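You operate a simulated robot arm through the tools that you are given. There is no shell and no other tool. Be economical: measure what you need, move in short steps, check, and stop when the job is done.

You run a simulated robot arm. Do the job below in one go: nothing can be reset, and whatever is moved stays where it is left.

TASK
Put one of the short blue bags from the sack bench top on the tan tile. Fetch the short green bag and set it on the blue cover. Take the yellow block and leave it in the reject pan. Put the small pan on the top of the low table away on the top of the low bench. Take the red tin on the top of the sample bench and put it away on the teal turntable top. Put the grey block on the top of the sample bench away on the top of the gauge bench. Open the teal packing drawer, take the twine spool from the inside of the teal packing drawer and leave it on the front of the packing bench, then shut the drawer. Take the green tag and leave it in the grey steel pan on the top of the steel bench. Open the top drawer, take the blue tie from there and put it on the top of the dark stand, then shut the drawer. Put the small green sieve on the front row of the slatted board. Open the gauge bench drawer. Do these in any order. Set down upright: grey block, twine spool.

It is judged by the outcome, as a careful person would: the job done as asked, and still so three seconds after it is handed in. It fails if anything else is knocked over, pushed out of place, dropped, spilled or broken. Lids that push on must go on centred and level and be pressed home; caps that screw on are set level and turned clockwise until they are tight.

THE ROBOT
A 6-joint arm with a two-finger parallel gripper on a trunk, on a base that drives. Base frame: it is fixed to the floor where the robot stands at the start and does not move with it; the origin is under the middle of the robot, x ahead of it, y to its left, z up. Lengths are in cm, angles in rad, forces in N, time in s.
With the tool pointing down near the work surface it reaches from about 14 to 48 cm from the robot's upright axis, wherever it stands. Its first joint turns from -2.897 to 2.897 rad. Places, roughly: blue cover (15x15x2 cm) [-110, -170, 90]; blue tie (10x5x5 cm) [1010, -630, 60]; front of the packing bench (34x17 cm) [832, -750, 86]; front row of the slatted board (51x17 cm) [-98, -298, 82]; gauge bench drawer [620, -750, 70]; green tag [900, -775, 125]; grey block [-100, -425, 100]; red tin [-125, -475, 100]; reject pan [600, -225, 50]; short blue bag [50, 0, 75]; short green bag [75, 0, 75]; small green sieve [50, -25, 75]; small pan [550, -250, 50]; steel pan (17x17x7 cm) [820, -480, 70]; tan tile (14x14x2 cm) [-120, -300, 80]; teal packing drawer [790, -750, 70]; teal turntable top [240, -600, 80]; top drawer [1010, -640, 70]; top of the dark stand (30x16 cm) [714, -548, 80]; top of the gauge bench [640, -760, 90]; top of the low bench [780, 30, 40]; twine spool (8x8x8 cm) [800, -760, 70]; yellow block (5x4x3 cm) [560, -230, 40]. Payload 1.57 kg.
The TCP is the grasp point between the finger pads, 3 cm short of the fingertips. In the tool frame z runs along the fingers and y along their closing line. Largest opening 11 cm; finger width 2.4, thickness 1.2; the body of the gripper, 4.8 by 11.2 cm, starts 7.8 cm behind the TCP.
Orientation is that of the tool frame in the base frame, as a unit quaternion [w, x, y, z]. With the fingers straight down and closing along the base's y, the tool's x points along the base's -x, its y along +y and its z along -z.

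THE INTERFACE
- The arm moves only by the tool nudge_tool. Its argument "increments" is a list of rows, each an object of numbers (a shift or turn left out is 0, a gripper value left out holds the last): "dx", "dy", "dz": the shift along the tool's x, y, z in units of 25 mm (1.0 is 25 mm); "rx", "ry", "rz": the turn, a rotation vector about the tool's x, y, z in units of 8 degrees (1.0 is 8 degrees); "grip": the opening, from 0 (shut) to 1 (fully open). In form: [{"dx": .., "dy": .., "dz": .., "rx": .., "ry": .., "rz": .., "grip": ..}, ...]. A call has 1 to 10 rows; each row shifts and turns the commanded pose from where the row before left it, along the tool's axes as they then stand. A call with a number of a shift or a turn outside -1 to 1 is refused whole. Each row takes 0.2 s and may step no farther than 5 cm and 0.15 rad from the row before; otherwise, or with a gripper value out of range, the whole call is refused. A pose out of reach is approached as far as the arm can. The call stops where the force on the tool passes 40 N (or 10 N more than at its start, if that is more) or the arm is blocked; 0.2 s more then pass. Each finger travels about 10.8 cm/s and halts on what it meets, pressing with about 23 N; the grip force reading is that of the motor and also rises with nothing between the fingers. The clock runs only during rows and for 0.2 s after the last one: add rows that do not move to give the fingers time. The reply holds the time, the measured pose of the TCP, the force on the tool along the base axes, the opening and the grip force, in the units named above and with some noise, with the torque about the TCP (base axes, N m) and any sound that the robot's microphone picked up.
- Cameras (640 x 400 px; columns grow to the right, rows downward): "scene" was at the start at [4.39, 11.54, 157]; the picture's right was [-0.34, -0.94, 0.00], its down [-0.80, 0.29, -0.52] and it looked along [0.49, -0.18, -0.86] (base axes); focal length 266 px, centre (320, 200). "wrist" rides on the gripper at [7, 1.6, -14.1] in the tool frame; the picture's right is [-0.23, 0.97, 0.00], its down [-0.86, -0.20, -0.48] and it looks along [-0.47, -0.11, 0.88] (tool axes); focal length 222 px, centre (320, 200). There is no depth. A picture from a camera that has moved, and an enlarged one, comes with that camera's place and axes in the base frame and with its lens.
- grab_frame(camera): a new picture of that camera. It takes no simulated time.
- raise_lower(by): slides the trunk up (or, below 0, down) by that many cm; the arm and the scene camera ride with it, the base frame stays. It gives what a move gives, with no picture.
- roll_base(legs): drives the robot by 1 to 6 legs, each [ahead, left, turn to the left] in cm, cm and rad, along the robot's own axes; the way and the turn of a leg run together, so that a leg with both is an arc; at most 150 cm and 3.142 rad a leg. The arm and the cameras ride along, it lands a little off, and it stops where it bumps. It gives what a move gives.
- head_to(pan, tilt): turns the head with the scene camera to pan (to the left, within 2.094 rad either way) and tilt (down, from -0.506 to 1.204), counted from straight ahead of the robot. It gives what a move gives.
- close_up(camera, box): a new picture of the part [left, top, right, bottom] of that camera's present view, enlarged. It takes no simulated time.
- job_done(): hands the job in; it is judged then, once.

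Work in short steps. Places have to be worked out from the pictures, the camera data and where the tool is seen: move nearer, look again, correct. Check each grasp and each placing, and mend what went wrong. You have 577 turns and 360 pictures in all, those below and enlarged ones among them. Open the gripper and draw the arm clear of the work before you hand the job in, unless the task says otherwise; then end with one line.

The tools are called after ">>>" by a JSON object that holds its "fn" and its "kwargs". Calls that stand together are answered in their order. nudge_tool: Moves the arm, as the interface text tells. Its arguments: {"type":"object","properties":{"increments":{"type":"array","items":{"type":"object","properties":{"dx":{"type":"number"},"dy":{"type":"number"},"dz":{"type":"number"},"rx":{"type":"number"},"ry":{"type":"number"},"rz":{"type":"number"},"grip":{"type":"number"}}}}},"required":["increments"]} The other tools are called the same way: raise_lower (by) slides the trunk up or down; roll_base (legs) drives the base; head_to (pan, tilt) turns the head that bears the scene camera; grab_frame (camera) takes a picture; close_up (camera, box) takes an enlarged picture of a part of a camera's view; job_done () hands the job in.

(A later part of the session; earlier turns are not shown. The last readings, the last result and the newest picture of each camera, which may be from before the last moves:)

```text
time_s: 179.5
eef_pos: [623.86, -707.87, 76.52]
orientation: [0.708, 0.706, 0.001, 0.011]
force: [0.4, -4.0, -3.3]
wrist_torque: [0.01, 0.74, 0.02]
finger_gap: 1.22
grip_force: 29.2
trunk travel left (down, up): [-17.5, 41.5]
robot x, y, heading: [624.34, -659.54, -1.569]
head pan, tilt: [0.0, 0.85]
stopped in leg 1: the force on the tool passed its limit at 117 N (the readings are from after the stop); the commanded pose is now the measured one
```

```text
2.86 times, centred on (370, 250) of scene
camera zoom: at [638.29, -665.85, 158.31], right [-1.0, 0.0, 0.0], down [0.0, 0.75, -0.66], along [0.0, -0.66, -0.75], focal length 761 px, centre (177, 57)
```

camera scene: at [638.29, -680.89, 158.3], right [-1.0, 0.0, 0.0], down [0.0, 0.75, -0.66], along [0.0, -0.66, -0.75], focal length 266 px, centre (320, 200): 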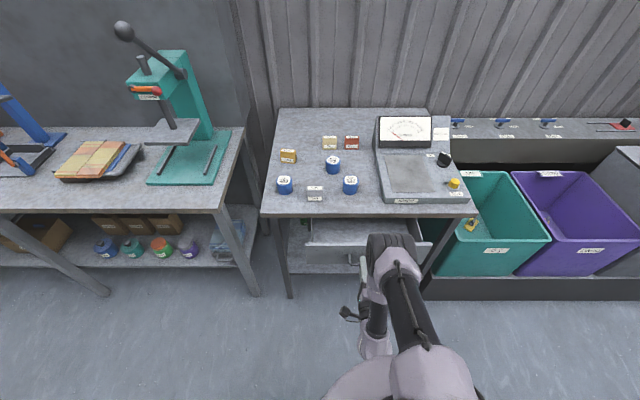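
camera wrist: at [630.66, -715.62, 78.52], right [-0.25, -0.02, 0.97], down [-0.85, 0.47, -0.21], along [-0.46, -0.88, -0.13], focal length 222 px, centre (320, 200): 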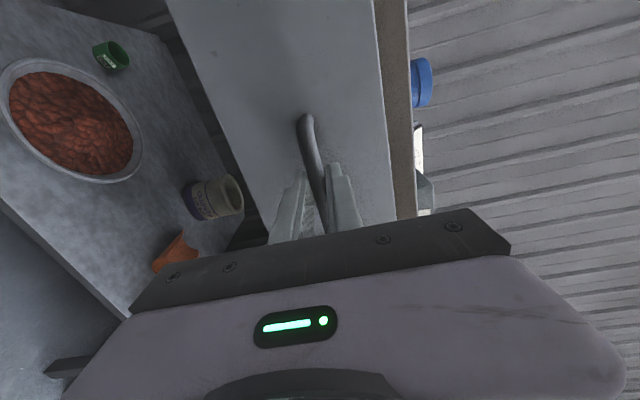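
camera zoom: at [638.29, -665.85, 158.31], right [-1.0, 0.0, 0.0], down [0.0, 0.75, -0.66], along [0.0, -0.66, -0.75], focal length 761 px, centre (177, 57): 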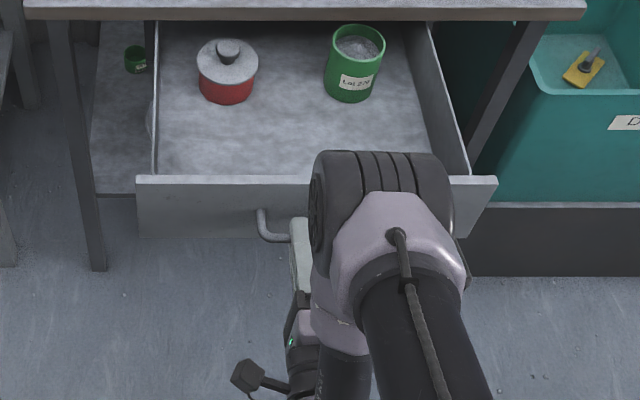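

Drawer fully open (end stop). Releasing and backing away.

>>> {"fn": "nudge_tool", "kwargs": {"increments": [{"grip": 0.45}, {}, {}]}}

>>> {"fn": "roll_base", "kwargs": {"legs": [[-20, 0, 0], [0, 150, 0]]}}

>>> {"fn": "grab_frame", "kwargs": {"camera": "scene"}}

```text
time_s: 180.3
eef_pos: [623.85, -707.78, 76.43]
orientation: [0.709, 0.706, 0.0, 0.011]
force: [1.0, 0.3, -1.2]
wrist_torque: [-0.02, -0.02, 0.03]
finger_gap: 4.95
grip_force: 0.1
trunk travel left (down, up): [-17.5, 41.5]
robot x, y, heading: [624.1, -659.88, -1.572]
head pan, tilt: [0.0, 0.85]
```

```text
time_s: 189.0
eef_pos: [775.46, -686.33, 76.47]
orientation: [0.708, 0.706, 0.009, 0.019]
force: [0.3, -0.2, -0.7]
wrist_torque: [0.02, -0.01, 0.01]
finger_gap: 4.93
grip_force: 0.0
trunk travel left (down, up): [-17.5, 41.5]
robot x, y, heading: [774.72, -638.06, -1.544]
head pan, tilt: [0.0, 0.85]
```

```text
292 pictures are left
camera scene: at [788.94, -643.82, 158.31], right [-1.0, -0.02, 0.0], down [-0.02, 0.75, -0.66], along [0.02, -0.66, -0.75], focal length 266 px, centre (320, 200)
```

scene: 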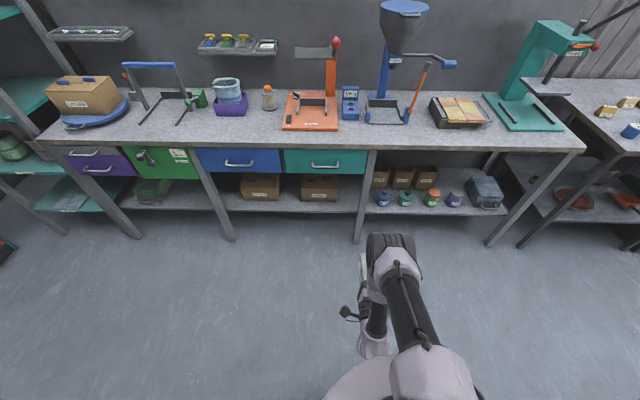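

Teal drawer handle ≈ (788, -736, 77). Squaring up and driving in front of it.

>>> {"fn": "roll_base", "kwargs": {"legs": [[0, 0, -0.027], [34, 12.5, 0]]}}

>>> {"fn": "grab_frame", "kwargs": {"camera": "wrist"}}

>>> {"fn": "grab_frame", "kwargs": {"camera": "scene"}}

```text
time_s: 191.7
eef_pos: [786.11, -720.3, 76.59]
orientation: [0.709, 0.706, -0.003, 0.008]
force: [-0.8, -0.4, 1.2]
wrist_torque: [0.01, -0.02, -0.01]
finger_gap: 4.95
grip_force: 0.1
trunk travel left (down, up): [-17.5, 41.5]
robot x, y, heading: [787.05, -672.17, -1.582]
head pan, tilt: [0.0, 0.85]
```

```text
291 pictures are left
camera wrist: at [793.03, -706.05, 78.2], right [-0.24, 0.0, 0.97], down [-0.86, 0.47, -0.21], along [-0.46, -0.88, -0.11], focal length 222 px, centre (320, 200)
```

wrist: 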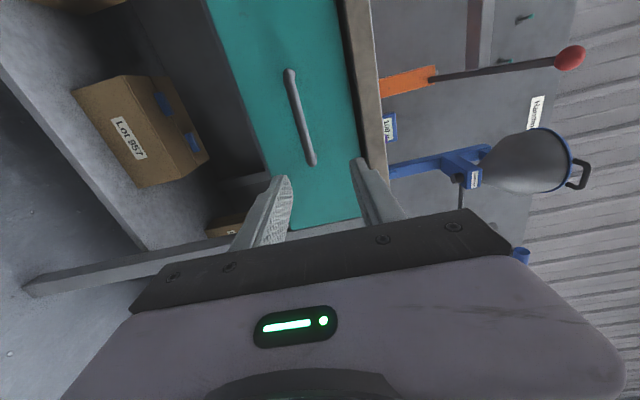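

```text
290 pictures are left
camera scene: at [801.0, -678.37, 158.3], right [-1.0, 0.01, 0.0], down [0.01, 0.75, -0.66], along [-0.01, -0.66, -0.75], focal length 266 px, centre (320, 200)
```

scene: 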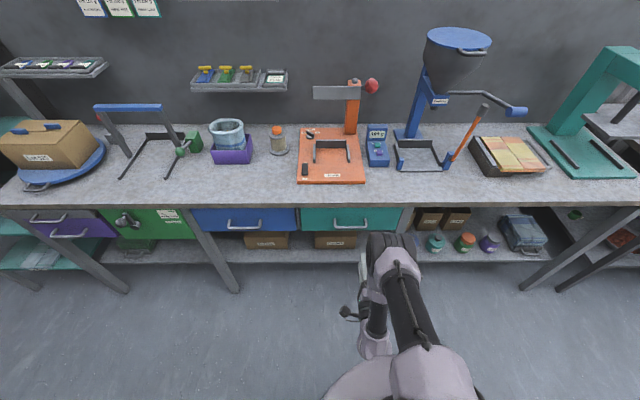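

>>> {"fn": "nudge_tool", "kwargs": {"increments": [{"dx": 0.6, "dy": -0.3}, {"dx": 0.5, "dy": -0.3}, {"dz": 1}, {"dz": 1}, {"dz": 1}, {"dz": 1}, {}]}}

>>> {"fn": "grab_frame", "kwargs": {"camera": "wrist"}}

```text
time_s: 193.3
eef_pos: [789.03, -730.19, 75.09]
orientation: [0.708, 0.706, -0.004, 0.008]
force: [-0.5, 0.0, -0.4]
wrist_torque: [0.05, -0.01, 0.02]
finger_gap: 4.96
grip_force: 0.0
trunk travel left (down, up): [-17.5, 41.5]
robot x, y, heading: [787.28, -672.07, -1.58]
head pan, tilt: [0.0, 0.85]
```

```text
289 pictures are left
camera wrist: at [795.94, -715.98, 76.82], right [-0.24, 0.0, 0.97], down [-0.86, 0.47, -0.21], along [-0.46, -0.88, -0.11], focal length 222 px, centre (320, 200)
```

wrist: 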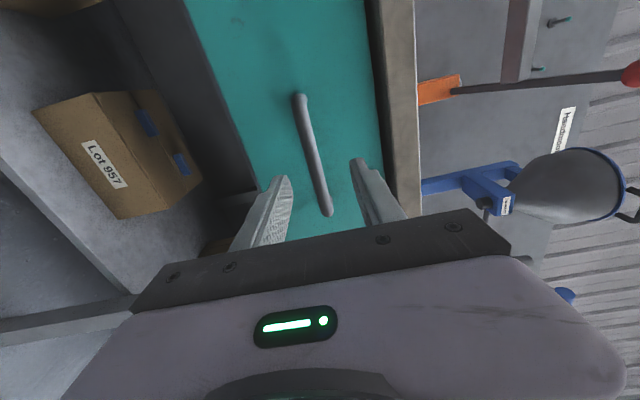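

>>> {"fn": "nudge_tool", "kwargs": {"increments": [{"dz": 1, "dy": -0.1}, {"dz": 1}, {"dz": 0.4}, {}]}}

>>> {"fn": "grab_frame", "kwargs": {"camera": "wrist"}}

```text
time_s: 194.3
eef_pos: [789.09, -736.26, 74.8]
orientation: [0.708, 0.706, -0.003, 0.008]
force: [0.1, 0.6, 0.4]
wrist_torque: [-0.05, 0.01, 0.0]
finger_gap: 4.95
grip_force: 0.0
trunk travel left (down, up): [-17.5, 41.5]
robot x, y, heading: [786.92, -672.36, -1.577]
head pan, tilt: [0.0, 0.85]
```

```text
288 pictures are left
camera wrist: at [795.96, -722.04, 76.53], right [-0.24, 0.0, 0.97], down [-0.86, 0.47, -0.21], along [-0.46, -0.88, -0.11], focal length 222 px, centre (320, 200)
```

wrist: 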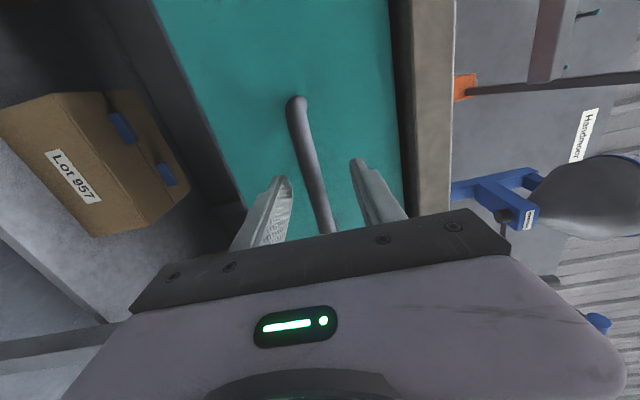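

>>> {"fn": "nudge_tool", "kwargs": {"increments": [{"dy": -0.2, "dz": 0.2}, {"grip": 0}, {}, {}]}}

>>> {"fn": "roll_base", "kwargs": {"legs": [[-8, 0, 0]]}}

>>> {"fn": "roll_base", "kwargs": {"legs": [[-8, 0, 0]]}}

>>> {"fn": "grab_frame", "kwargs": {"camera": "scene"}}

```text
time_s: 195.3
eef_pos: [788.99, -736.7, 74.48]
orientation: [0.709, 0.705, -0.003, 0.008]
force: [-0.7, -2.2, 9.2]
wrist_torque: [-0.09, 0.75, 0.04]
finger_gap: 1.39
grip_force: 30.5
trunk travel left (down, up): [-17.5, 41.5]
robot x, y, heading: [786.98, -672.36, -1.577]
head pan, tilt: [0.0, 0.85]
```

```text
time_s: 196.3
eef_pos: [789.07, -728.75, 74.54]
orientation: [0.709, 0.705, -0.004, 0.007]
force: [-6.7, 1.6, 15.6]
wrist_torque: [-0.13, 0.72, -0.27]
finger_gap: 1.41
grip_force: 30.3
trunk travel left (down, up): [-17.5, 41.5]
robot x, y, heading: [787.13, -664.38, -1.579]
head pan, tilt: [0.0, 0.85]
```

```text
time_s: 197.4
eef_pos: [789.04, -720.78, 74.49]
orientation: [0.709, 0.705, -0.004, 0.008]
force: [-6.0, 2.0, 10.9]
wrist_torque: [-0.14, 0.71, -0.26]
finger_gap: 1.39
grip_force: 30.4
trunk travel left (down, up): [-17.5, 41.5]
robot x, y, heading: [787.14, -656.54, -1.577]
head pan, tilt: [0.0, 0.85]
```

```text
287 pictures are left
camera scene: at [801.05, -662.33, 158.32], right [-1.0, 0.01, 0.0], down [0.01, 0.75, -0.66], along [-0.01, -0.66, -0.75], focal length 266 px, centre (320, 200)
```

scene: 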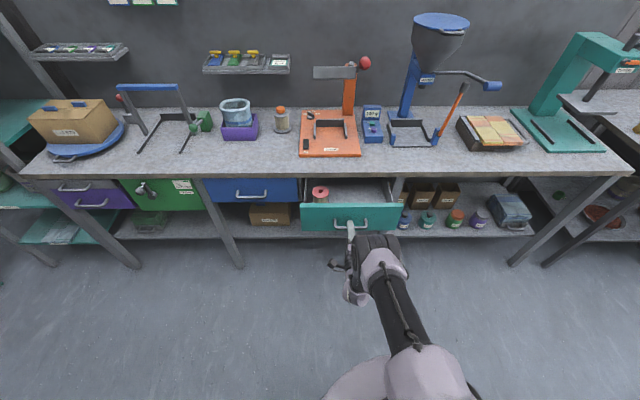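

>>> {"fn": "roll_base", "kwargs": {"legs": [[-7, 0, 0]]}}

>>> {"fn": "grab_frame", "kwargs": {"camera": "scene"}}

```text
time_s: 198.4
eef_pos: [789.11, -713.98, 74.43]
orientation: [0.709, 0.705, -0.004, 0.007]
force: [-8.5, 2.3, 9.0]
wrist_torque: [-0.11, 0.72, -0.27]
finger_gap: 1.39
grip_force: 30.6
trunk travel left (down, up): [-17.5, 41.5]
robot x, y, heading: [787.54, -649.28, -1.574]
head pan, tilt: [0.0, 0.85]
```

```text
286 pictures are left
camera scene: at [801.08, -655.44, 158.32], right [-1.0, 0.01, 0.0], down [0.01, 0.75, -0.66], along [-0.01, -0.66, -0.75], focal length 266 px, centre (320, 200)
```

scene: 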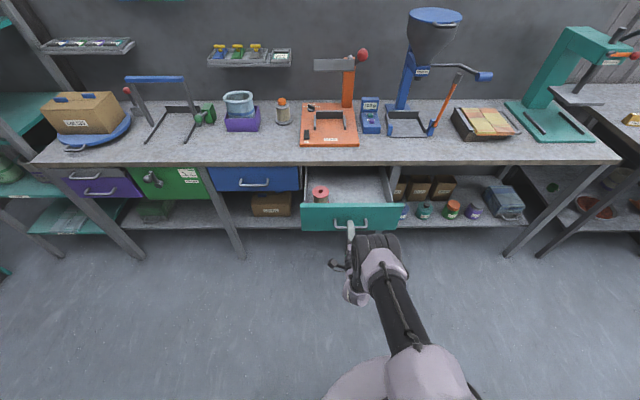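

>>> {"fn": "roll_base", "kwargs": {"legs": [[-4, 0, 0]]}}

>>> {"fn": "nudge_tool", "kwargs": {"increments": [{"grip": 0.45}, {}, {}]}}

>>> {"fn": "roll_base", "kwargs": {"legs": [[-14, 0, 0]]}}

>>> {"fn": "nudge_tool", "kwargs": {"increments": [{"dy": 1}, {"dy": 1}, {"dy": 1}, {"dy": 1}, {"dy": 1}, {"dy": 1}, {"dy": 1}, {"dy": 1}, {"dy": 1}, {"dy": 1}]}}

```text
time_s: 199.3
eef_pos: [789.08, -709.98, 74.38]
orientation: [0.709, 0.705, -0.004, 0.007]
force: [-4.0, 1.5, 6.1]
wrist_torque: [-0.05, 0.71, -0.15]
finger_gap: 1.42
grip_force: 30.3
trunk travel left (down, up): [-17.5, 41.5]
robot x, y, heading: [787.14, -645.51, -1.584]
head pan, tilt: [0.0, 0.85]
```

```text
time_s: 200.1
eef_pos: [789.12, -709.98, 74.61]
orientation: [0.709, 0.705, -0.005, 0.007]
force: [0.3, -0.3, 0.1]
wrist_torque: [0.0, -0.03, -0.03]
finger_gap: 4.96
grip_force: 0.0
trunk travel left (down, up): [-17.5, 41.5]
robot x, y, heading: [787.22, -645.69, -1.578]
head pan, tilt: [0.0, 0.85]
```

```text
time_s: 201.4
eef_pos: [789.14, -696.05, 74.35]
orientation: [0.709, 0.705, -0.005, 0.005]
force: [0.7, 0.3, 1.1]
wrist_torque: [0.0, 0.0, 0.02]
finger_gap: 4.92
grip_force: 0.1
trunk travel left (down, up): [-17.5, 41.5]
robot x, y, heading: [787.42, -631.63, -1.579]
head pan, tilt: [0.0, 0.85]
```

```text
time_s: 203.6
eef_pos: [788.67, -695.97, 99.51]
orientation: [0.709, 0.705, -0.004, 0.006]
force: [0.0, -0.1, -0.6]
wrist_torque: [-0.01, 0.02, 0.03]
finger_gap: 4.94
grip_force: 0.0
trunk travel left (down, up): [-17.5, 41.5]
robot x, y, heading: [787.05, -631.53, -1.586]
head pan, tilt: [0.0, 0.85]
```

Drawer open 27 cm and released. Returning the tool to the downward pose.

>>> {"fn": "nudge_tool", "kwargs": {"increments": [{"dz": -1}, {"dz": -1}, {"dz": -1}, {"dz": -1}, {"dz": -1}, {"rx": 1}, {"rx": 1}, {"rx": 1}, {"rx": 1}, {"rx": 1}]}}

>>> {"fn": "nudge_tool", "kwargs": {"increments": [{"rx": 1}, {"rx": 1}, {"rx": 1}, {"rx": 1}, {"rx": 1}, {"rx": 1}, {"rx": 0.25}, {"rz": -1}, {"rz": -1}, {"rz": -1}]}}

>>> {"fn": "nudge_tool", "kwargs": {"increments": [{"rz": -1}, {"rz": -1}, {"rz": -1}, {"rz": -1}, {"rz": -1}, {"rz": -1}, {"rz": -1}, {"rz": -1}, {"rz": -0.25, "grip": 1}, {}]}}

>>> {"fn": "grab_frame", "kwargs": {"camera": "scene"}}

```text
time_s: 205.8
eef_pos: [788.77, -683.38, 99.37]
orientation: [0.425, 0.905, -0.001, 0.008]
force: [0.3, 0.5, -0.1]
wrist_torque: [-0.02, 0.01, 0.01]
finger_gap: 4.94
grip_force: 0.0
trunk travel left (down, up): [-17.5, 41.5]
robot x, y, heading: [787.59, -631.27, -1.581]
head pan, tilt: [0.0, 0.85]
```

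```text
time_s: 208.0
eef_pos: [788.73, -683.48, 99.38]
orientation: [0.004, 0.978, 0.21, 0.007]
force: [0.0, 0.0, -0.8]
wrist_torque: [0.0, 0.0, 0.0]
finger_gap: 4.93
grip_force: 0.0
trunk travel left (down, up): [-17.5, 41.5]
robot x, y, heading: [787.56, -631.53, -1.579]
head pan, tilt: [0.0, 0.85]
```

```text
time_s: 210.2
eef_pos: [788.73, -683.51, 99.46]
orientation: [0.007, 0.707, 0.707, 0.003]
force: [-0.3, 0.0, -0.4]
wrist_torque: [0.03, 0.0, 0.0]
finger_gap: 10.98
grip_force: 0.1
trunk travel left (down, up): [-17.5, 41.5]
robot x, y, heading: [787.15, -631.5, -1.581]
head pan, tilt: [0.0, 0.85]
```

```text
285 pictures are left
camera scene: at [801.32, -637.66, 158.31], right [-1.0, 0.01, 0.0], down [0.01, 0.75, -0.66], along [-0.01, -0.66, -0.75], focal length 266 px, centre (320, 200)
```

scene: 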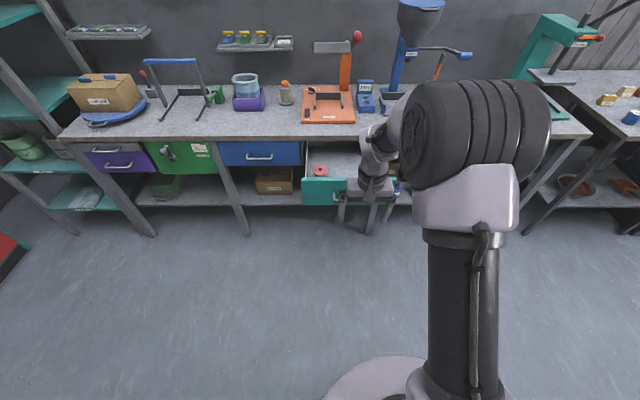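

>>> {"fn": "roll_base", "kwargs": {"legs": [[40, 12, 0]]}}

>>> {"fn": "grab_frame", "kwargs": {"camera": "wrist"}}

>>> {"fn": "grab_frame", "kwargs": {"camera": "scene"}}

```text
time_s: 212.8
eef_pos: [800.59, -723.81, 99.3]
orientation: [0.006, 0.705, 0.709, 0.003]
force: [-0.2, 0.6, -0.7]
wrist_torque: [0.0, 0.01, 0.0]
finger_gap: 11.01
grip_force: 0.2
trunk travel left (down, up): [-17.5, 41.5]
robot x, y, heading: [798.79, -671.64, -1.58]
head pan, tilt: [0.0, 0.85]
```

```text
284 pictures are left
camera wrist: at [801.92, -716.65, 113.52], right [0.97, -0.22, 0.02], down [-0.2, -0.85, 0.48], along [-0.09, -0.47, -0.88], focal length 222 px, centre (320, 200)
```

wrist: 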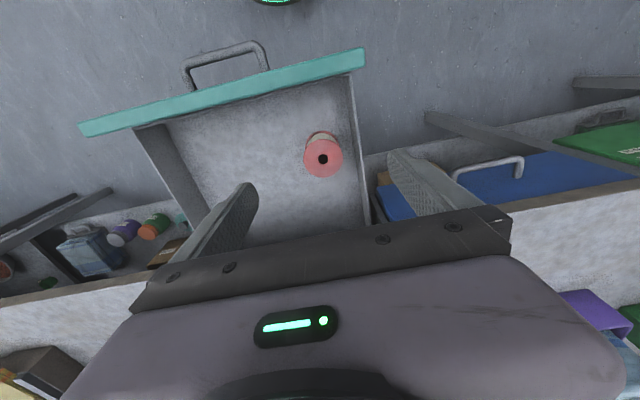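

```text
283 pictures are left
camera scene: at [812.93, -677.88, 158.3], right [-1.0, 0.01, 0.0], down [0.01, 0.75, -0.66], along [0.0, -0.66, -0.75], focal length 266 px, centre (320, 200)
```

scene: 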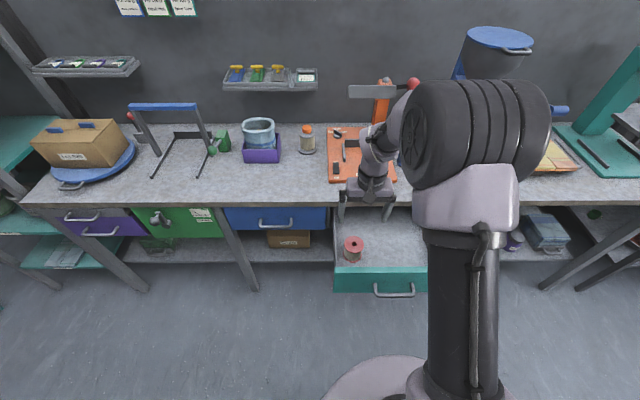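

Spool centre ≈ (800.4, -727.4), close to the drawer's left wall, so I'll grip it front-to-back: rotate the tool 90° and move over it.

>>> {"fn": "nudge_tool", "kwargs": {"increments": [{"rz": 1, "dx": -0.7}, {"rz": 1, "dx": -0.7}, {"rz": 1}, {"rz": 1}, {"rz": 1}, {"rz": 1}, {"rz": 1}, {"rz": 1}, {"rz": 1}, {"rz": 1}]}}

>>> {"fn": "nudge_tool", "kwargs": {"increments": [{"rz": 1}, {"rz": 0.25}, {"dz": 1}, {"dz": 1}, {"dz": 1}, {"dz": 0.5}, {}]}}

>>> {"fn": "grab_frame", "kwargs": {"camera": "wrist"}}

>>> {"fn": "close_up", "kwargs": {"camera": "scene", "box": [300, 180, 460, 300]}}

```text
time_s: 215.0
eef_pos: [800.1, -727.31, 99.49]
orientation: [0.003, 0.996, 0.089, 0.007]
force: [1.5, 0.0, 0.1]
wrist_torque: [0.01, 0.0, 0.01]
finger_gap: 11.0
grip_force: 0.1
trunk travel left (down, up): [-17.5, 41.5]
robot x, y, heading: [799.03, -671.66, -1.58]
head pan, tilt: [0.0, 0.85]
```

```text
time_s: 216.6
eef_pos: [800.42, -727.31, 90.65]
orientation: [0.002, 1.0, 0.003, 0.007]
force: [-0.5, 0.0, -0.2]
wrist_torque: [0.03, -0.02, 0.01]
finger_gap: 10.98
grip_force: 0.0
trunk travel left (down, up): [-17.5, 41.5]
robot x, y, heading: [798.91, -671.59, -1.579]
head pan, tilt: [0.0, 0.85]
```

```text
282 pictures are left
camera wrist: at [807.19, -728.74, 104.9], right [-0.22, -0.97, 0.0], down [-0.86, 0.2, 0.46], along [-0.45, 0.1, -0.89], focal length 222 px, centre (320, 200)
```

wrist: 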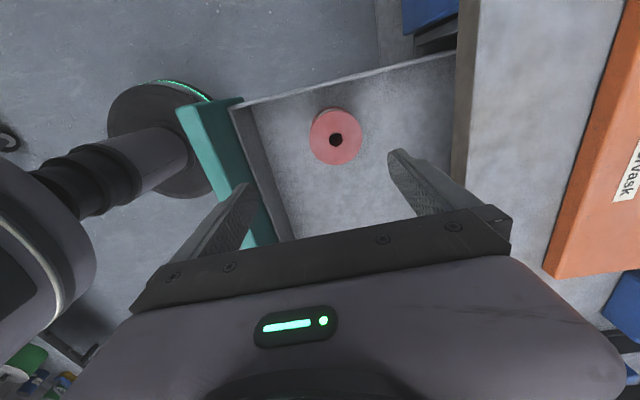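

```text
3.33 times, centred on (380, 240) of scene
camera zoom: at [812.91, -677.81, 158.31], right [-1.0, 0.01, 0.0], down [0.01, 0.75, -0.66], along [0.0, -0.66, -0.75], focal length 888 px, centre (120, 67)
```

zoom: 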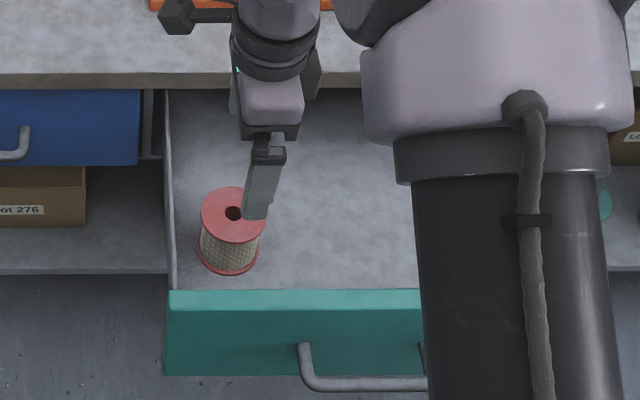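

>>> {"fn": "nudge_tool", "kwargs": {"increments": [{"dy": 0.8, "dx": 0.1}, {"dz": 1}, {"dz": 1}, {"dz": 1}, {"dz": 1}, {}]}}

>>> {"fn": "grab_frame", "kwargs": {"camera": "wrist"}}

>>> {"fn": "close_up", "kwargs": {"camera": "scene", "box": [300, 180, 460, 300]}}

```text
time_s: 218.0
eef_pos: [800.71, -729.13, 80.69]
orientation: [0.002, 1.0, 0.002, 0.007]
force: [0.5, 0.3, 0.3]
wrist_torque: [-0.02, -0.01, 0.0]
finger_gap: 11.0
grip_force: 0.1
trunk travel left (down, up): [-17.5, 41.5]
robot x, y, heading: [798.6, -672.16, -1.579]
head pan, tilt: [0.0, 0.85]
```

```text
280 pictures are left
camera wrist: at [807.55, -730.67, 94.88], right [-0.22, -0.97, 0.0], down [-0.86, 0.2, 0.46], along [-0.45, 0.1, -0.89], focal length 222 px, centre (320, 200)
```

wrist: 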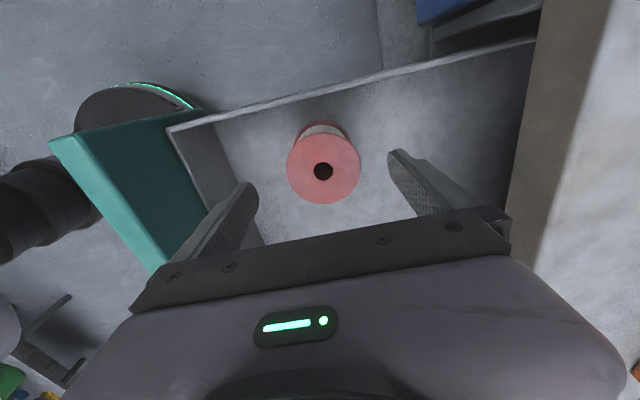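

```text
3.33 times, centred on (380, 240) of scene
camera zoom: at [812.91, -677.81, 158.31], right [-1.0, 0.01, 0.0], down [0.01, 0.75, -0.66], along [0.0, -0.66, -0.75], focal length 888 px, centre (120, 67)
```

zoom: 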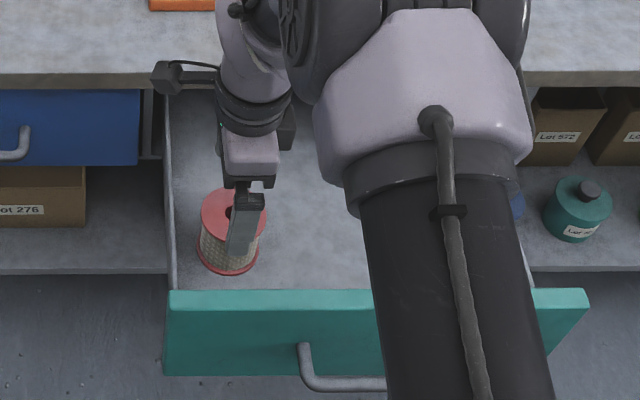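

>>> {"fn": "nudge_tool", "kwargs": {"increments": [{"dz": 1, "dy": 0.1}, {"dz": 1}, {"dz": 0.8}, {}]}}

>>> {"fn": "grab_frame", "kwargs": {"camera": "wrist"}}

>>> {"fn": "close_up", "kwargs": {"camera": "scene", "box": [300, 180, 460, 300]}}

```text
time_s: 219.0
eef_pos: [800.89, -729.53, 73.57]
orientation: [0.003, 1.0, 0.003, 0.008]
force: [0.0, 0.3, -0.7]
wrist_torque: [-0.04, 0.04, 0.03]
finger_gap: 11.02
grip_force: 0.0
trunk travel left (down, up): [-17.5, 41.5]
robot x, y, heading: [798.89, -671.86, -1.582]
head pan, tilt: [0.0, 0.85]
```

```text
278 pictures are left
camera wrist: at [807.69, -730.99, 87.86], right [-0.22, -0.97, 0.0], down [-0.86, 0.2, 0.46], along [-0.45, 0.1, -0.89], focal length 222 px, centre (320, 200)
```

wrist: 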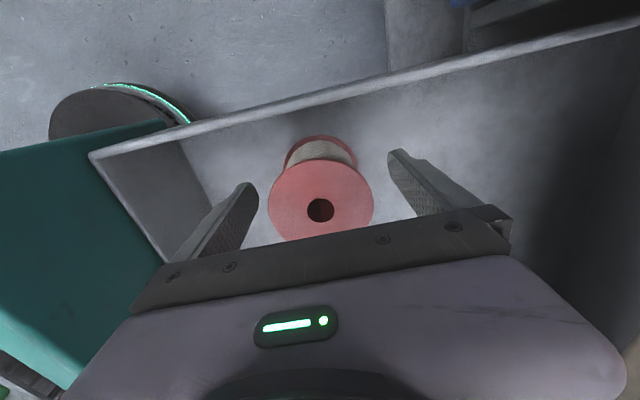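

```text
3.33 times, centred on (380, 240) of scene
camera zoom: at [812.91, -677.81, 158.31], right [-1.0, 0.01, 0.0], down [0.01, 0.75, -0.66], along [0.0, -0.66, -0.75], focal length 888 px, centre (120, 67)
```

zoom: 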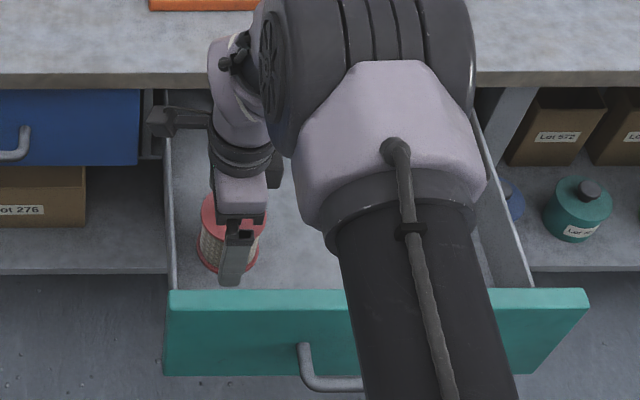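

>>> {"fn": "nudge_tool", "kwargs": {"increments": [{"grip": 0}, {}, {}, {}, {"dz": -0.5}, {"dz": -1}]}}

>>> {"fn": "grab_frame", "kwargs": {"camera": "wrist"}}

```text
time_s: 220.4
eef_pos: [800.93, -729.56, 77.42]
orientation: [0.002, 1.0, 0.003, 0.007]
force: [0.2, 0.3, -1.4]
wrist_torque: [-0.05, 0.02, -0.01]
finger_gap: 7.15
grip_force: 22.9
trunk travel left (down, up): [-17.5, 41.5]
robot x, y, heading: [798.96, -671.4, -1.582]
head pan, tilt: [0.0, 0.85]
```

```text
276 pictures are left
camera wrist: at [807.66, -731.02, 91.73], right [-0.22, -0.97, 0.0], down [-0.86, 0.2, 0.46], along [-0.45, 0.1, -0.89], focal length 222 px, centre (320, 200)
```

wrist: 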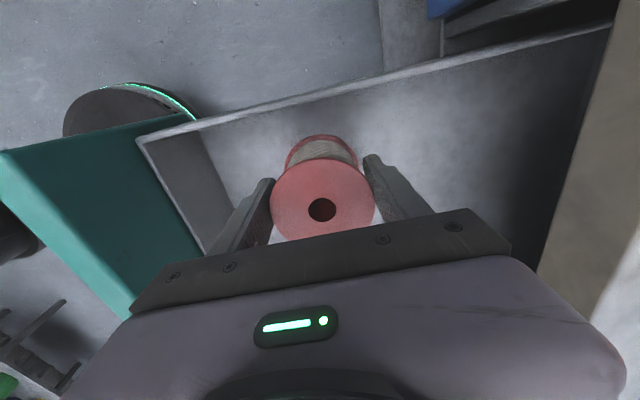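

Held (7.15 cm). Lifting clear and moving over the front strip at (832, -748).

>>> {"fn": "nudge_tool", "kwargs": {"increments": [{"dz": -1}, {"dz": -1}, {"dz": -1}, {"dz": -1}, {"dz": -1}, {"dz": -1}, {"dz": -1}, {"dz": -1}, {"dz": -1}, {"dz": -1}]}}

>>> {"fn": "roll_base", "kwargs": {"legs": [[0, 31, 0], [17, 0, 0]]}}

>>> {"fn": "grab_frame", "kwargs": {"camera": "scene"}}

>>> {"fn": "grab_frame", "kwargs": {"camera": "wrist"}}

```text
time_s: 222.6
eef_pos: [800.51, -729.44, 102.37]
orientation: [0.002, 1.0, 0.003, 0.007]
force: [-0.2, 0.1, -1.4]
wrist_torque: [0.02, -0.02, -0.02]
finger_gap: 7.13
grip_force: 23.4
trunk travel left (down, up): [-17.5, 41.5]
robot x, y, heading: [799.03, -671.65, -1.576]
head pan, tilt: [0.0, 0.85]
```

```text
time_s: 225.7
eef_pos: [831.29, -746.61, 102.29]
orientation: [0.001, 1.0, 0.001, 0.008]
force: [0.3, -0.1, -1.8]
wrist_torque: [0.03, -0.02, -0.01]
finger_gap: 7.14
grip_force: 22.9
trunk travel left (down, up): [-17.5, 41.5]
robot x, y, heading: [829.84, -689.0, -1.581]
head pan, tilt: [0.0, 0.85]
```

```text
275 pictures are left
camera scene: at [843.8, -695.05, 158.3], right [-1.0, 0.01, 0.0], down [0.01, 0.75, -0.66], along [-0.01, -0.66, -0.75], focal length 266 px, centre (320, 200)
```

scene: 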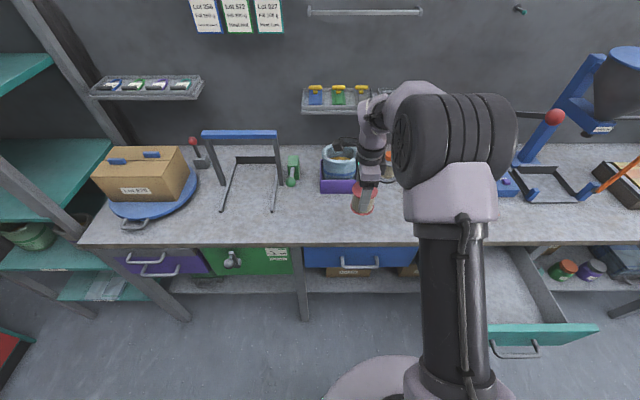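

```text
274 pictures are left
camera wrist: at [838.14, -748.12, 116.53], right [-0.22, -0.97, 0.0], down [-0.86, 0.2, 0.46], along [-0.45, 0.1, -0.89], focal length 222 px, centre (320, 200)
```

wrist: 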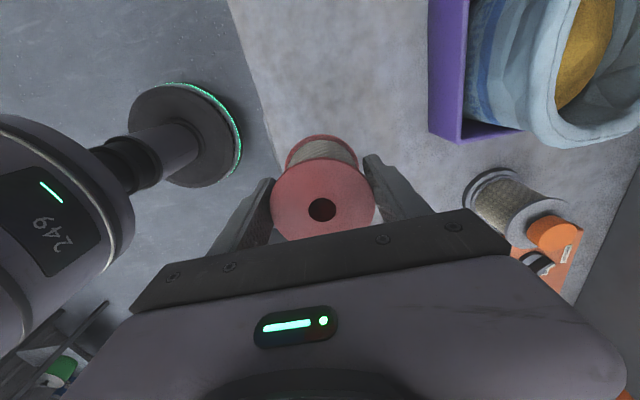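

>>> {"fn": "nudge_tool", "kwargs": {"increments": [{"dy": 0.9}, {"dz": 1}, {"dz": 1}, {"dz": 0.8}, {}]}}

>>> {"fn": "close_up", "kwargs": {"camera": "scene", "box": [300, 130, 460, 270]}}

```text
time_s: 226.9
eef_pos: [831.49, -748.89, 95.34]
orientation: [0.003, 1.0, 0.001, 0.008]
force: [-0.4, -0.2, -0.8]
wrist_torque: [0.01, 0.02, 0.0]
finger_gap: 7.13
grip_force: 22.9
trunk travel left (down, up): [-17.5, 41.5]
robot x, y, heading: [829.7, -688.95, -1.576]
head pan, tilt: [0.0, 0.85]
```

```text
2.86 times, centred on (380, 200) of scene
camera zoom: at [843.8, -694.93, 158.31], right [-1.0, 0.01, 0.0], down [0.01, 0.75, -0.66], along [-0.01, -0.66, -0.75], focal length 761 px, centre (149, 200)
```

zoom: 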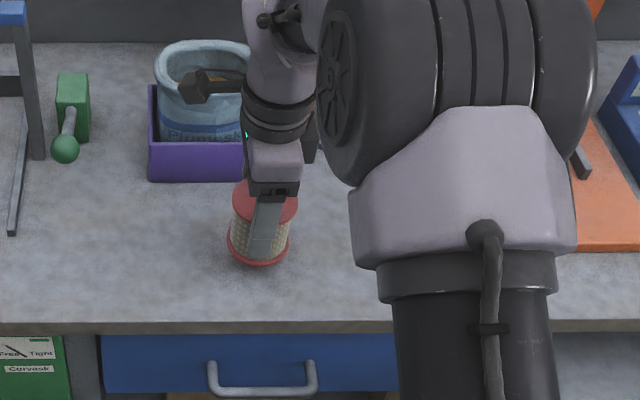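

>>> {"fn": "nudge_tool", "kwargs": {"increments": [{"dz": 0.4}, {"dz": 0.3}, {}]}}

>>> {"fn": "nudge_tool", "kwargs": {"increments": [{"dz": 0.2}, {}]}}

>>> {"fn": "nudge_tool", "kwargs": {"increments": [{"dz": 0.2}, {}]}}

>>> {"fn": "nudge_tool", "kwargs": {"increments": [{"dz": 0.15}, {}]}}

```text
time_s: 227.7
eef_pos: [831.51, -748.68, 93.57]
orientation: [0.002, 1.0, 0.002, 0.007]
force: [-0.1, 0.6, -0.4]
wrist_torque: [-0.03, -0.02, -0.02]
finger_gap: 7.15
grip_force: 22.7
trunk travel left (down, up): [-17.5, 41.5]
robot x, y, heading: [829.85, -688.82, -1.582]
head pan, tilt: [0.0, 0.85]
```

```text
time_s: 228.3
eef_pos: [831.45, -748.81, 93.13]
orientation: [0.002, 1.0, 0.002, 0.009]
force: [0.3, 0.5, -1.6]
wrist_torque: [0.01, 0.04, 0.04]
finger_gap: 7.15
grip_force: 23.0
trunk travel left (down, up): [-17.5, 41.5]
robot x, y, heading: [829.7, -688.75, -1.58]
head pan, tilt: [0.0, 0.85]
```

```text
time_s: 228.9
eef_pos: [831.47, -748.74, 92.63]
orientation: [0.003, 1.0, 0.001, 0.007]
force: [-0.1, 0.7, -1.2]
wrist_torque: [0.0, -0.01, -0.02]
finger_gap: 7.12
grip_force: 22.8
trunk travel left (down, up): [-17.5, 41.5]
robot x, y, heading: [829.52, -688.81, -1.579]
head pan, tilt: [0.0, 0.85]
```

```text
time_s: 229.5
eef_pos: [831.55, -748.74, 92.32]
orientation: [0.003, 1.0, 0.002, 0.008]
force: [-0.4, -0.4, 5.1]
wrist_torque: [0.21, 0.03, -0.02]
finger_gap: 7.17
grip_force: 22.6
trunk travel left (down, up): [-17.5, 41.5]
robot x, y, heading: [829.75, -688.69, -1.579]
head pan, tilt: [0.0, 0.85]
```

Contact at 92.3. Releasing and rising.

>>> {"fn": "nudge_tool", "kwargs": {"increments": [{"grip": 0.85}, {}, {}, {"dz": -1}, {"dz": -1}, {"dz": -1}, {"dz": -1}, {"dz": -1}]}}

>>> {"fn": "close_up", "kwargs": {"camera": "scene", "box": [300, 130, 460, 270]}}

>>> {"fn": "grab_frame", "kwargs": {"camera": "wrist"}}

```text
time_s: 231.3
eef_pos: [831.32, -748.63, 104.72]
orientation: [0.002, 1.0, 0.002, 0.007]
force: [-0.1, 0.4, 0.6]
wrist_torque: [-0.01, 0.0, -0.01]
finger_gap: 9.34
grip_force: 0.2
trunk travel left (down, up): [-17.5, 41.5]
robot x, y, heading: [829.76, -689.27, -1.582]
head pan, tilt: [0.0, 0.85]
```

```text
2.86 times, centred on (380, 200) of scene
camera zoom: at [843.8, -694.9, 158.31], right [-1.0, 0.01, 0.0], down [0.01, 0.75, -0.66], along [-0.01, -0.66, -0.75], focal length 761 px, centre (149, 200)
```

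zoom: 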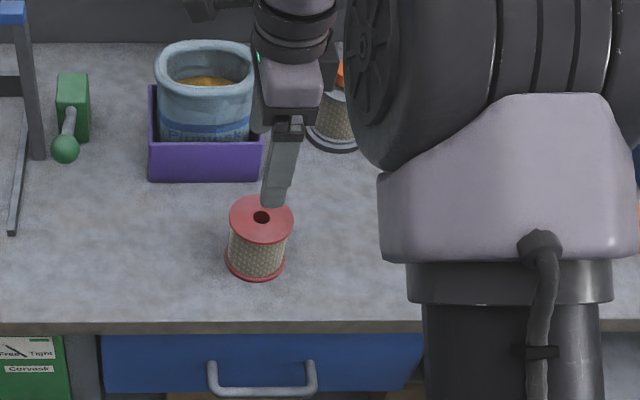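

```text
271 pictures are left
camera wrist: at [838.13, -750.29, 119.0], right [-0.22, -0.97, 0.0], down [-0.86, 0.2, 0.47], along [-0.45, 0.1, -0.89], focal length 222 px, centre (320, 200)
```

wrist: 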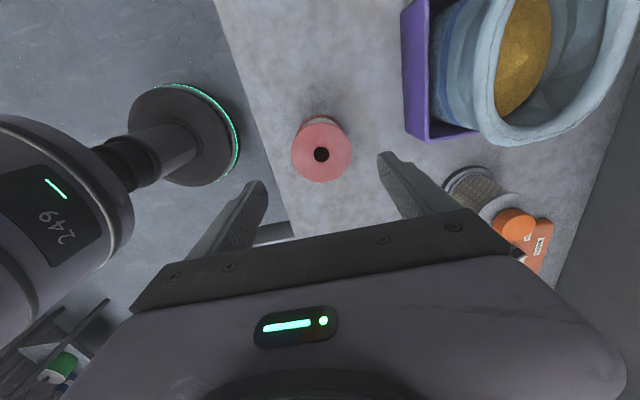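

Spool is upright on the front strip. Now shutting the drawer: back off, rotate the wrist back, close the fingers and get in front of the handle.

>>> {"fn": "nudge_tool", "kwargs": {"increments": [{"dy": -1}, {"dy": -1}, {"dy": -1}, {"dy": -1}, {"dy": -1}, {"rz": -1}, {"rz": -1}, {"rz": -1}, {"rz": -1}, {"rz": -1}]}}

>>> {"fn": "nudge_tool", "kwargs": {"increments": [{"rz": -1, "grip": 0}, {"rz": -1}, {"rz": -1}, {"rz": -1}, {"rz": -1}, {"rz": -1}, {"rz": -0.25}, {}]}}

>>> {"fn": "roll_base", "kwargs": {"legs": [[-45, 0, 0.01], [0, -41, 0]]}}

>>> {"fn": "grab_frame", "kwargs": {"camera": "scene"}}

```text
time_s: 233.5
eef_pos: [831.18, -736.28, 104.63]
orientation: [0.005, 0.938, 0.346, 0.007]
force: [0.3, -0.2, -0.1]
wrist_torque: [0.02, 0.01, -0.02]
finger_gap: 9.34
grip_force: 0.2
trunk travel left (down, up): [-17.5, 41.5]
robot x, y, heading: [829.59, -689.14, -1.584]
head pan, tilt: [0.0, 0.85]
```

```text
time_s: 235.3
eef_pos: [831.25, -736.4, 104.72]
orientation: [0.007, 0.705, 0.709, 0.004]
force: [0.3, -0.2, -0.1]
wrist_torque: [-0.01, 0.01, 0.0]
finger_gap: 0.0
grip_force: 21.8
trunk travel left (down, up): [-17.5, 41.5]
robot x, y, heading: [830.14, -688.81, -1.576]
head pan, tilt: [0.0, 0.85]
```

```text
time_s: 240.2
eef_pos: [790.75, -691.46, 104.52]
orientation: [0.007, 0.702, 0.712, 0.005]
force: [-0.1, 0.0, -0.1]
wrist_torque: [-0.02, 0.0, 0.01]
finger_gap: 0.0
grip_force: 21.2
trunk travel left (down, up): [-17.5, 41.5]
robot x, y, heading: [788.62, -643.96, -1.567]
head pan, tilt: [0.0, 0.85]
```

```text
270 pictures are left
camera scene: at [802.79, -649.94, 158.31], right [-1.0, 0.0, 0.0], down [0.0, 0.75, -0.66], along [0.0, -0.66, -0.75], focal length 266 px, centre (320, 200)
```

scene: 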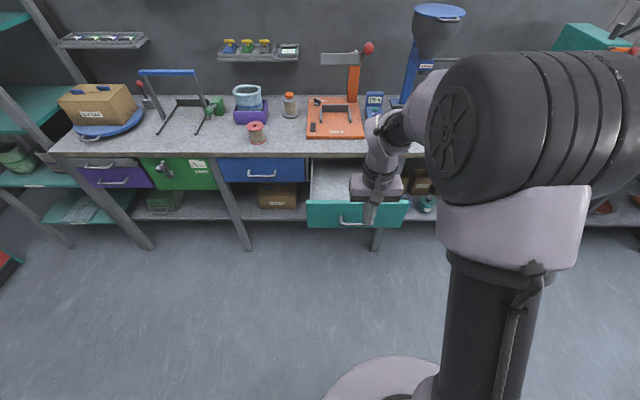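

>>> {"fn": "nudge_tool", "kwargs": {"increments": [{"dz": 1}, {"dz": 1}, {"dz": 1}, {"dz": 1}, {"dz": 1}, {"dz": 1}, {"dz": 1}, {"dz": 1}, {"dz": 1}, {"dz": 1}]}}

>>> {"fn": "nudge_tool", "kwargs": {"increments": [{"dz": 1}, {"dz": 0.9}, {}]}}

>>> {"fn": "grab_frame", "kwargs": {"camera": "wrist"}}

>>> {"fn": "grab_frame", "kwargs": {"camera": "scene"}}

```text
time_s: 242.4
eef_pos: [791.1, -691.52, 79.64]
orientation: [0.008, 0.702, 0.712, 0.004]
force: [0.0, -0.6, -0.7]
wrist_torque: [0.04, -0.01, 0.0]
finger_gap: 0.01
grip_force: 20.9
trunk travel left (down, up): [-17.5, 41.5]
robot x, y, heading: [788.68, -643.92, -1.569]
head pan, tilt: [0.0, 0.85]
```

```text
time_s: 243.2
eef_pos: [791.21, -691.45, 74.93]
orientation: [0.008, 0.702, 0.712, 0.004]
force: [0.4, -0.6, -0.3]
wrist_torque: [0.0, -0.02, -0.02]
finger_gap: 0.02
grip_force: 21.3
trunk travel left (down, up): [-17.5, 41.5]
robot x, y, heading: [789.0, -644.35, -1.573]
head pan, tilt: [0.0, 0.85]
```

```text
269 pictures are left
camera wrist: at [792.56, -684.42, 89.06], right [0.98, -0.21, 0.02], down [-0.2, -0.86, 0.48], along [-0.09, -0.47, -0.88], focal length 222 px, centre (320, 200)
```

wrist: 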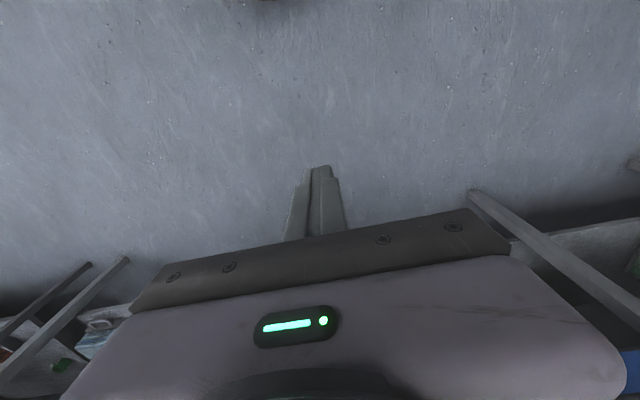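

```text
268 pictures are left
camera scene: at [802.85, -649.93, 158.31], right [-1.0, 0.0, 0.0], down [0.0, 0.75, -0.66], along [0.0, -0.66, -0.75], focal length 266 px, centre (320, 200)
```

scene: 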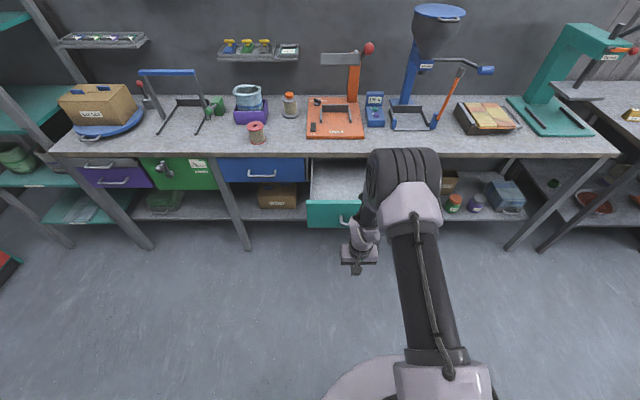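

>>> {"fn": "roll_base", "kwargs": {"legs": [[16, 0, 0]]}}

>>> {"fn": "roll_base", "kwargs": {"legs": [[16, 0, 0]]}}

>>> {"fn": "close_up", "kwargs": {"camera": "scene", "box": [240, 120, 460, 280]}}

```text
time_s: 244.6
eef_pos: [791.25, -707.36, 75.03]
orientation: [0.007, 0.703, 0.711, 0.004]
force: [-0.7, 0.1, 0.1]
wrist_torque: [0.03, 0.0, 0.01]
finger_gap: 0.0
grip_force: 21.4
trunk travel left (down, up): [-17.5, 41.5]
robot x, y, heading: [788.69, -659.82, -1.566]
head pan, tilt: [0.0, 0.85]
```

```text
time_s: 246.0
eef_pos: [791.27, -723.44, 74.75]
orientation: [0.007, 0.701, 0.713, 0.004]
force: [0.0, 0.6, 0.3]
wrist_torque: [0.03, 0.03, 0.01]
finger_gap: 0.01
grip_force: 21.1
trunk travel left (down, up): [-17.5, 41.5]
robot x, y, heading: [788.82, -675.35, -1.572]
head pan, tilt: [0.0, 0.85]
```

```text
2.50 times, centred on (350, 200) of scene
camera zoom: at [802.94, -681.85, 158.3], right [-1.0, 0.0, 0.0], down [0.0, 0.75, -0.66], along [0.0, -0.66, -0.75], focal length 666 px, centre (245, 200)
```

zoom: 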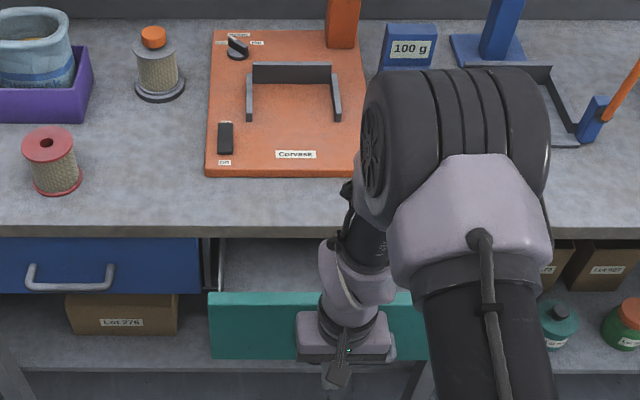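

Drawer is sliding in. Continuing gently.

>>> {"fn": "roll_base", "kwargs": {"legs": [[10, 0, 0]]}}

>>> {"fn": "nudge_tool", "kwargs": {"increments": [{"dx": -0.5}, {"dx": -0.5}, {"dx": -0.5}, {}]}}

>>> {"fn": "close_up", "kwargs": {"camera": "scene", "box": [240, 120, 460, 280]}}

```text
time_s: 247.2
eef_pos: [791.46, -733.38, 74.85]
orientation: [0.008, 0.701, 0.713, 0.004]
force: [-0.1, 0.6, 0.8]
wrist_torque: [0.01, 0.02, -0.03]
finger_gap: 0.01
grip_force: 21.9
trunk travel left (down, up): [-17.5, 41.5]
robot x, y, heading: [788.9, -685.69, -1.566]
head pan, tilt: [0.0, 0.85]
```

```text
time_s: 247.9
eef_pos: [791.39, -735.5, 74.71]
orientation: [0.0, 0.704, 0.711, 0.01]
force: [0.5, 16.2, 1.0]
wrist_torque: [-1.89, 0.01, -0.27]
finger_gap: 0.0
grip_force: 20.7
trunk travel left (down, up): [-17.5, 41.5]
robot x, y, heading: [789.04, -685.77, -1.568]
head pan, tilt: [0.0, 0.85]
stopped in row 3: the force on the tool passed its limit at 51 N (the readings are from after the stop); the commanded pose is now the measured one
```

```text
2.50 times, centred on (350, 200) of scene
camera zoom: at [802.97, -691.46, 158.32], right [-1.0, 0.0, 0.0], down [0.0, 0.75, -0.66], along [0.0, -0.66, -0.75], focal length 666 px, centre (245, 200)
```

zoom: 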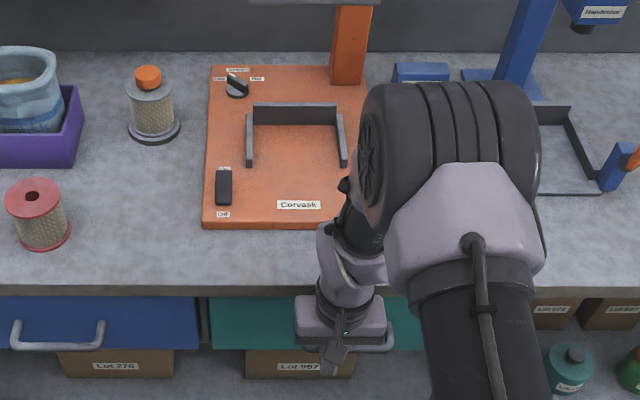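

Force rose at the closed position. Backing away to check, and looking left for the green tag.

>>> {"fn": "roll_base", "kwargs": {"legs": [[-30, 0, 0]]}}

>>> {"fn": "nudge_tool", "kwargs": {"increments": [{"dz": -1}, {"dz": -1}, {"dz": -1}, {"dz": -1}, {"dz": -1}, {"dz": -1}, {"dz": -1}, {"dz": -1}, {"dz": -1}, {"dz": -1, "grip": 1}]}}

>>> {"fn": "head_to", "kwargs": {"pan": 0.4, "tilt": 0.5}}

>>> {"fn": "grab_frame", "kwargs": {"camera": "scene"}}

```text
time_s: 250.0
eef_pos: [791.29, -705.8, 74.62]
orientation: [0.003, 0.702, 0.712, 0.009]
force: [-0.6, 0.6, -0.3]
wrist_torque: [-0.02, 0.0, 0.01]
finger_gap: 0.02
grip_force: 21.1
trunk travel left (down, up): [-17.5, 41.5]
robot x, y, heading: [788.75, -655.85, -1.574]
head pan, tilt: [0.0, 0.85]
```

```text
time_s: 252.2
eef_pos: [790.89, -706.08, 99.73]
orientation: [0.002, 0.703, 0.711, 0.01]
force: [0.4, 0.2, -0.2]
wrist_torque: [-0.03, 0.0, -0.04]
finger_gap: 7.95
grip_force: 0.1
trunk travel left (down, up): [-17.5, 41.5]
robot x, y, heading: [788.51, -655.7, -1.57]
head pan, tilt: [0.0, 0.85]
```

```text
time_s: 253.1
eef_pos: [790.83, -706.16, 99.73]
orientation: [0.002, 0.703, 0.711, 0.01]
force: [0.6, -0.8, -0.2]
wrist_torque: [0.02, -0.03, 0.01]
finger_gap: 11.0
grip_force: 0.2
trunk travel left (down, up): [-17.5, 41.5]
robot x, y, heading: [789.0, -655.88, -1.565]
head pan, tilt: [0.4, 0.499]
```

```text
265 pictures are left
camera scene: at [806.41, -662.42, 161.3], right [-0.92, -0.39, 0.0], down [-0.19, 0.44, -0.88], along [0.34, -0.81, -0.48], focal length 266 px, centre (320, 200)
```

scene: 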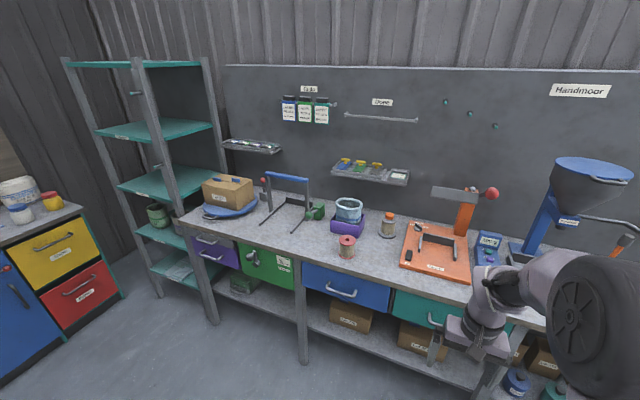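

>>> {"fn": "close_up", "kwargs": {"camera": "scene", "box": [210, 80, 430, 200]}}

>>> {"fn": "close_up", "kwargs": {"camera": "scene", "box": [215, 80, 345, 165]}}

```text
2.91 times, centred on (320, 140) of scene
camera zoom: at [806.41, -662.42, 161.3], right [-0.92, -0.39, 0.0], down [-0.19, 0.44, -0.88], along [0.34, -0.81, -0.48], focal length 775 px, centre (320, 374)
```

zoom: 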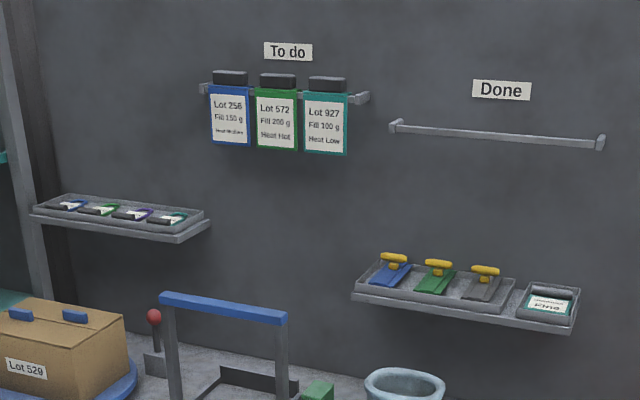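

```text
4.71 times, centred on (280, 122) of scene
camera zoom: at [806.41, -662.42, 161.3], right [-0.92, -0.39, 0.0], down [-0.19, 0.44, -0.88], along [0.34, -0.81, -0.48], focal length 1254 px, centre (508, 565)
```

zoom: 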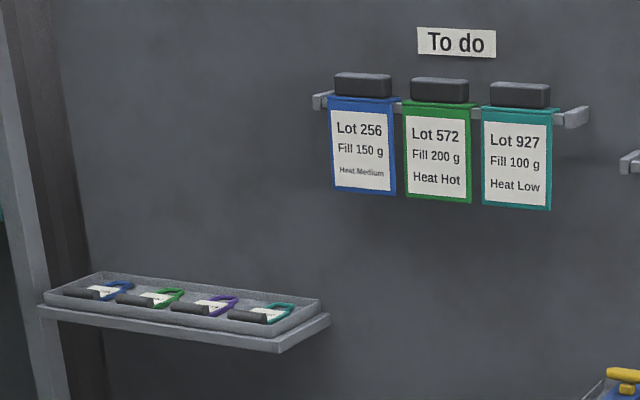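

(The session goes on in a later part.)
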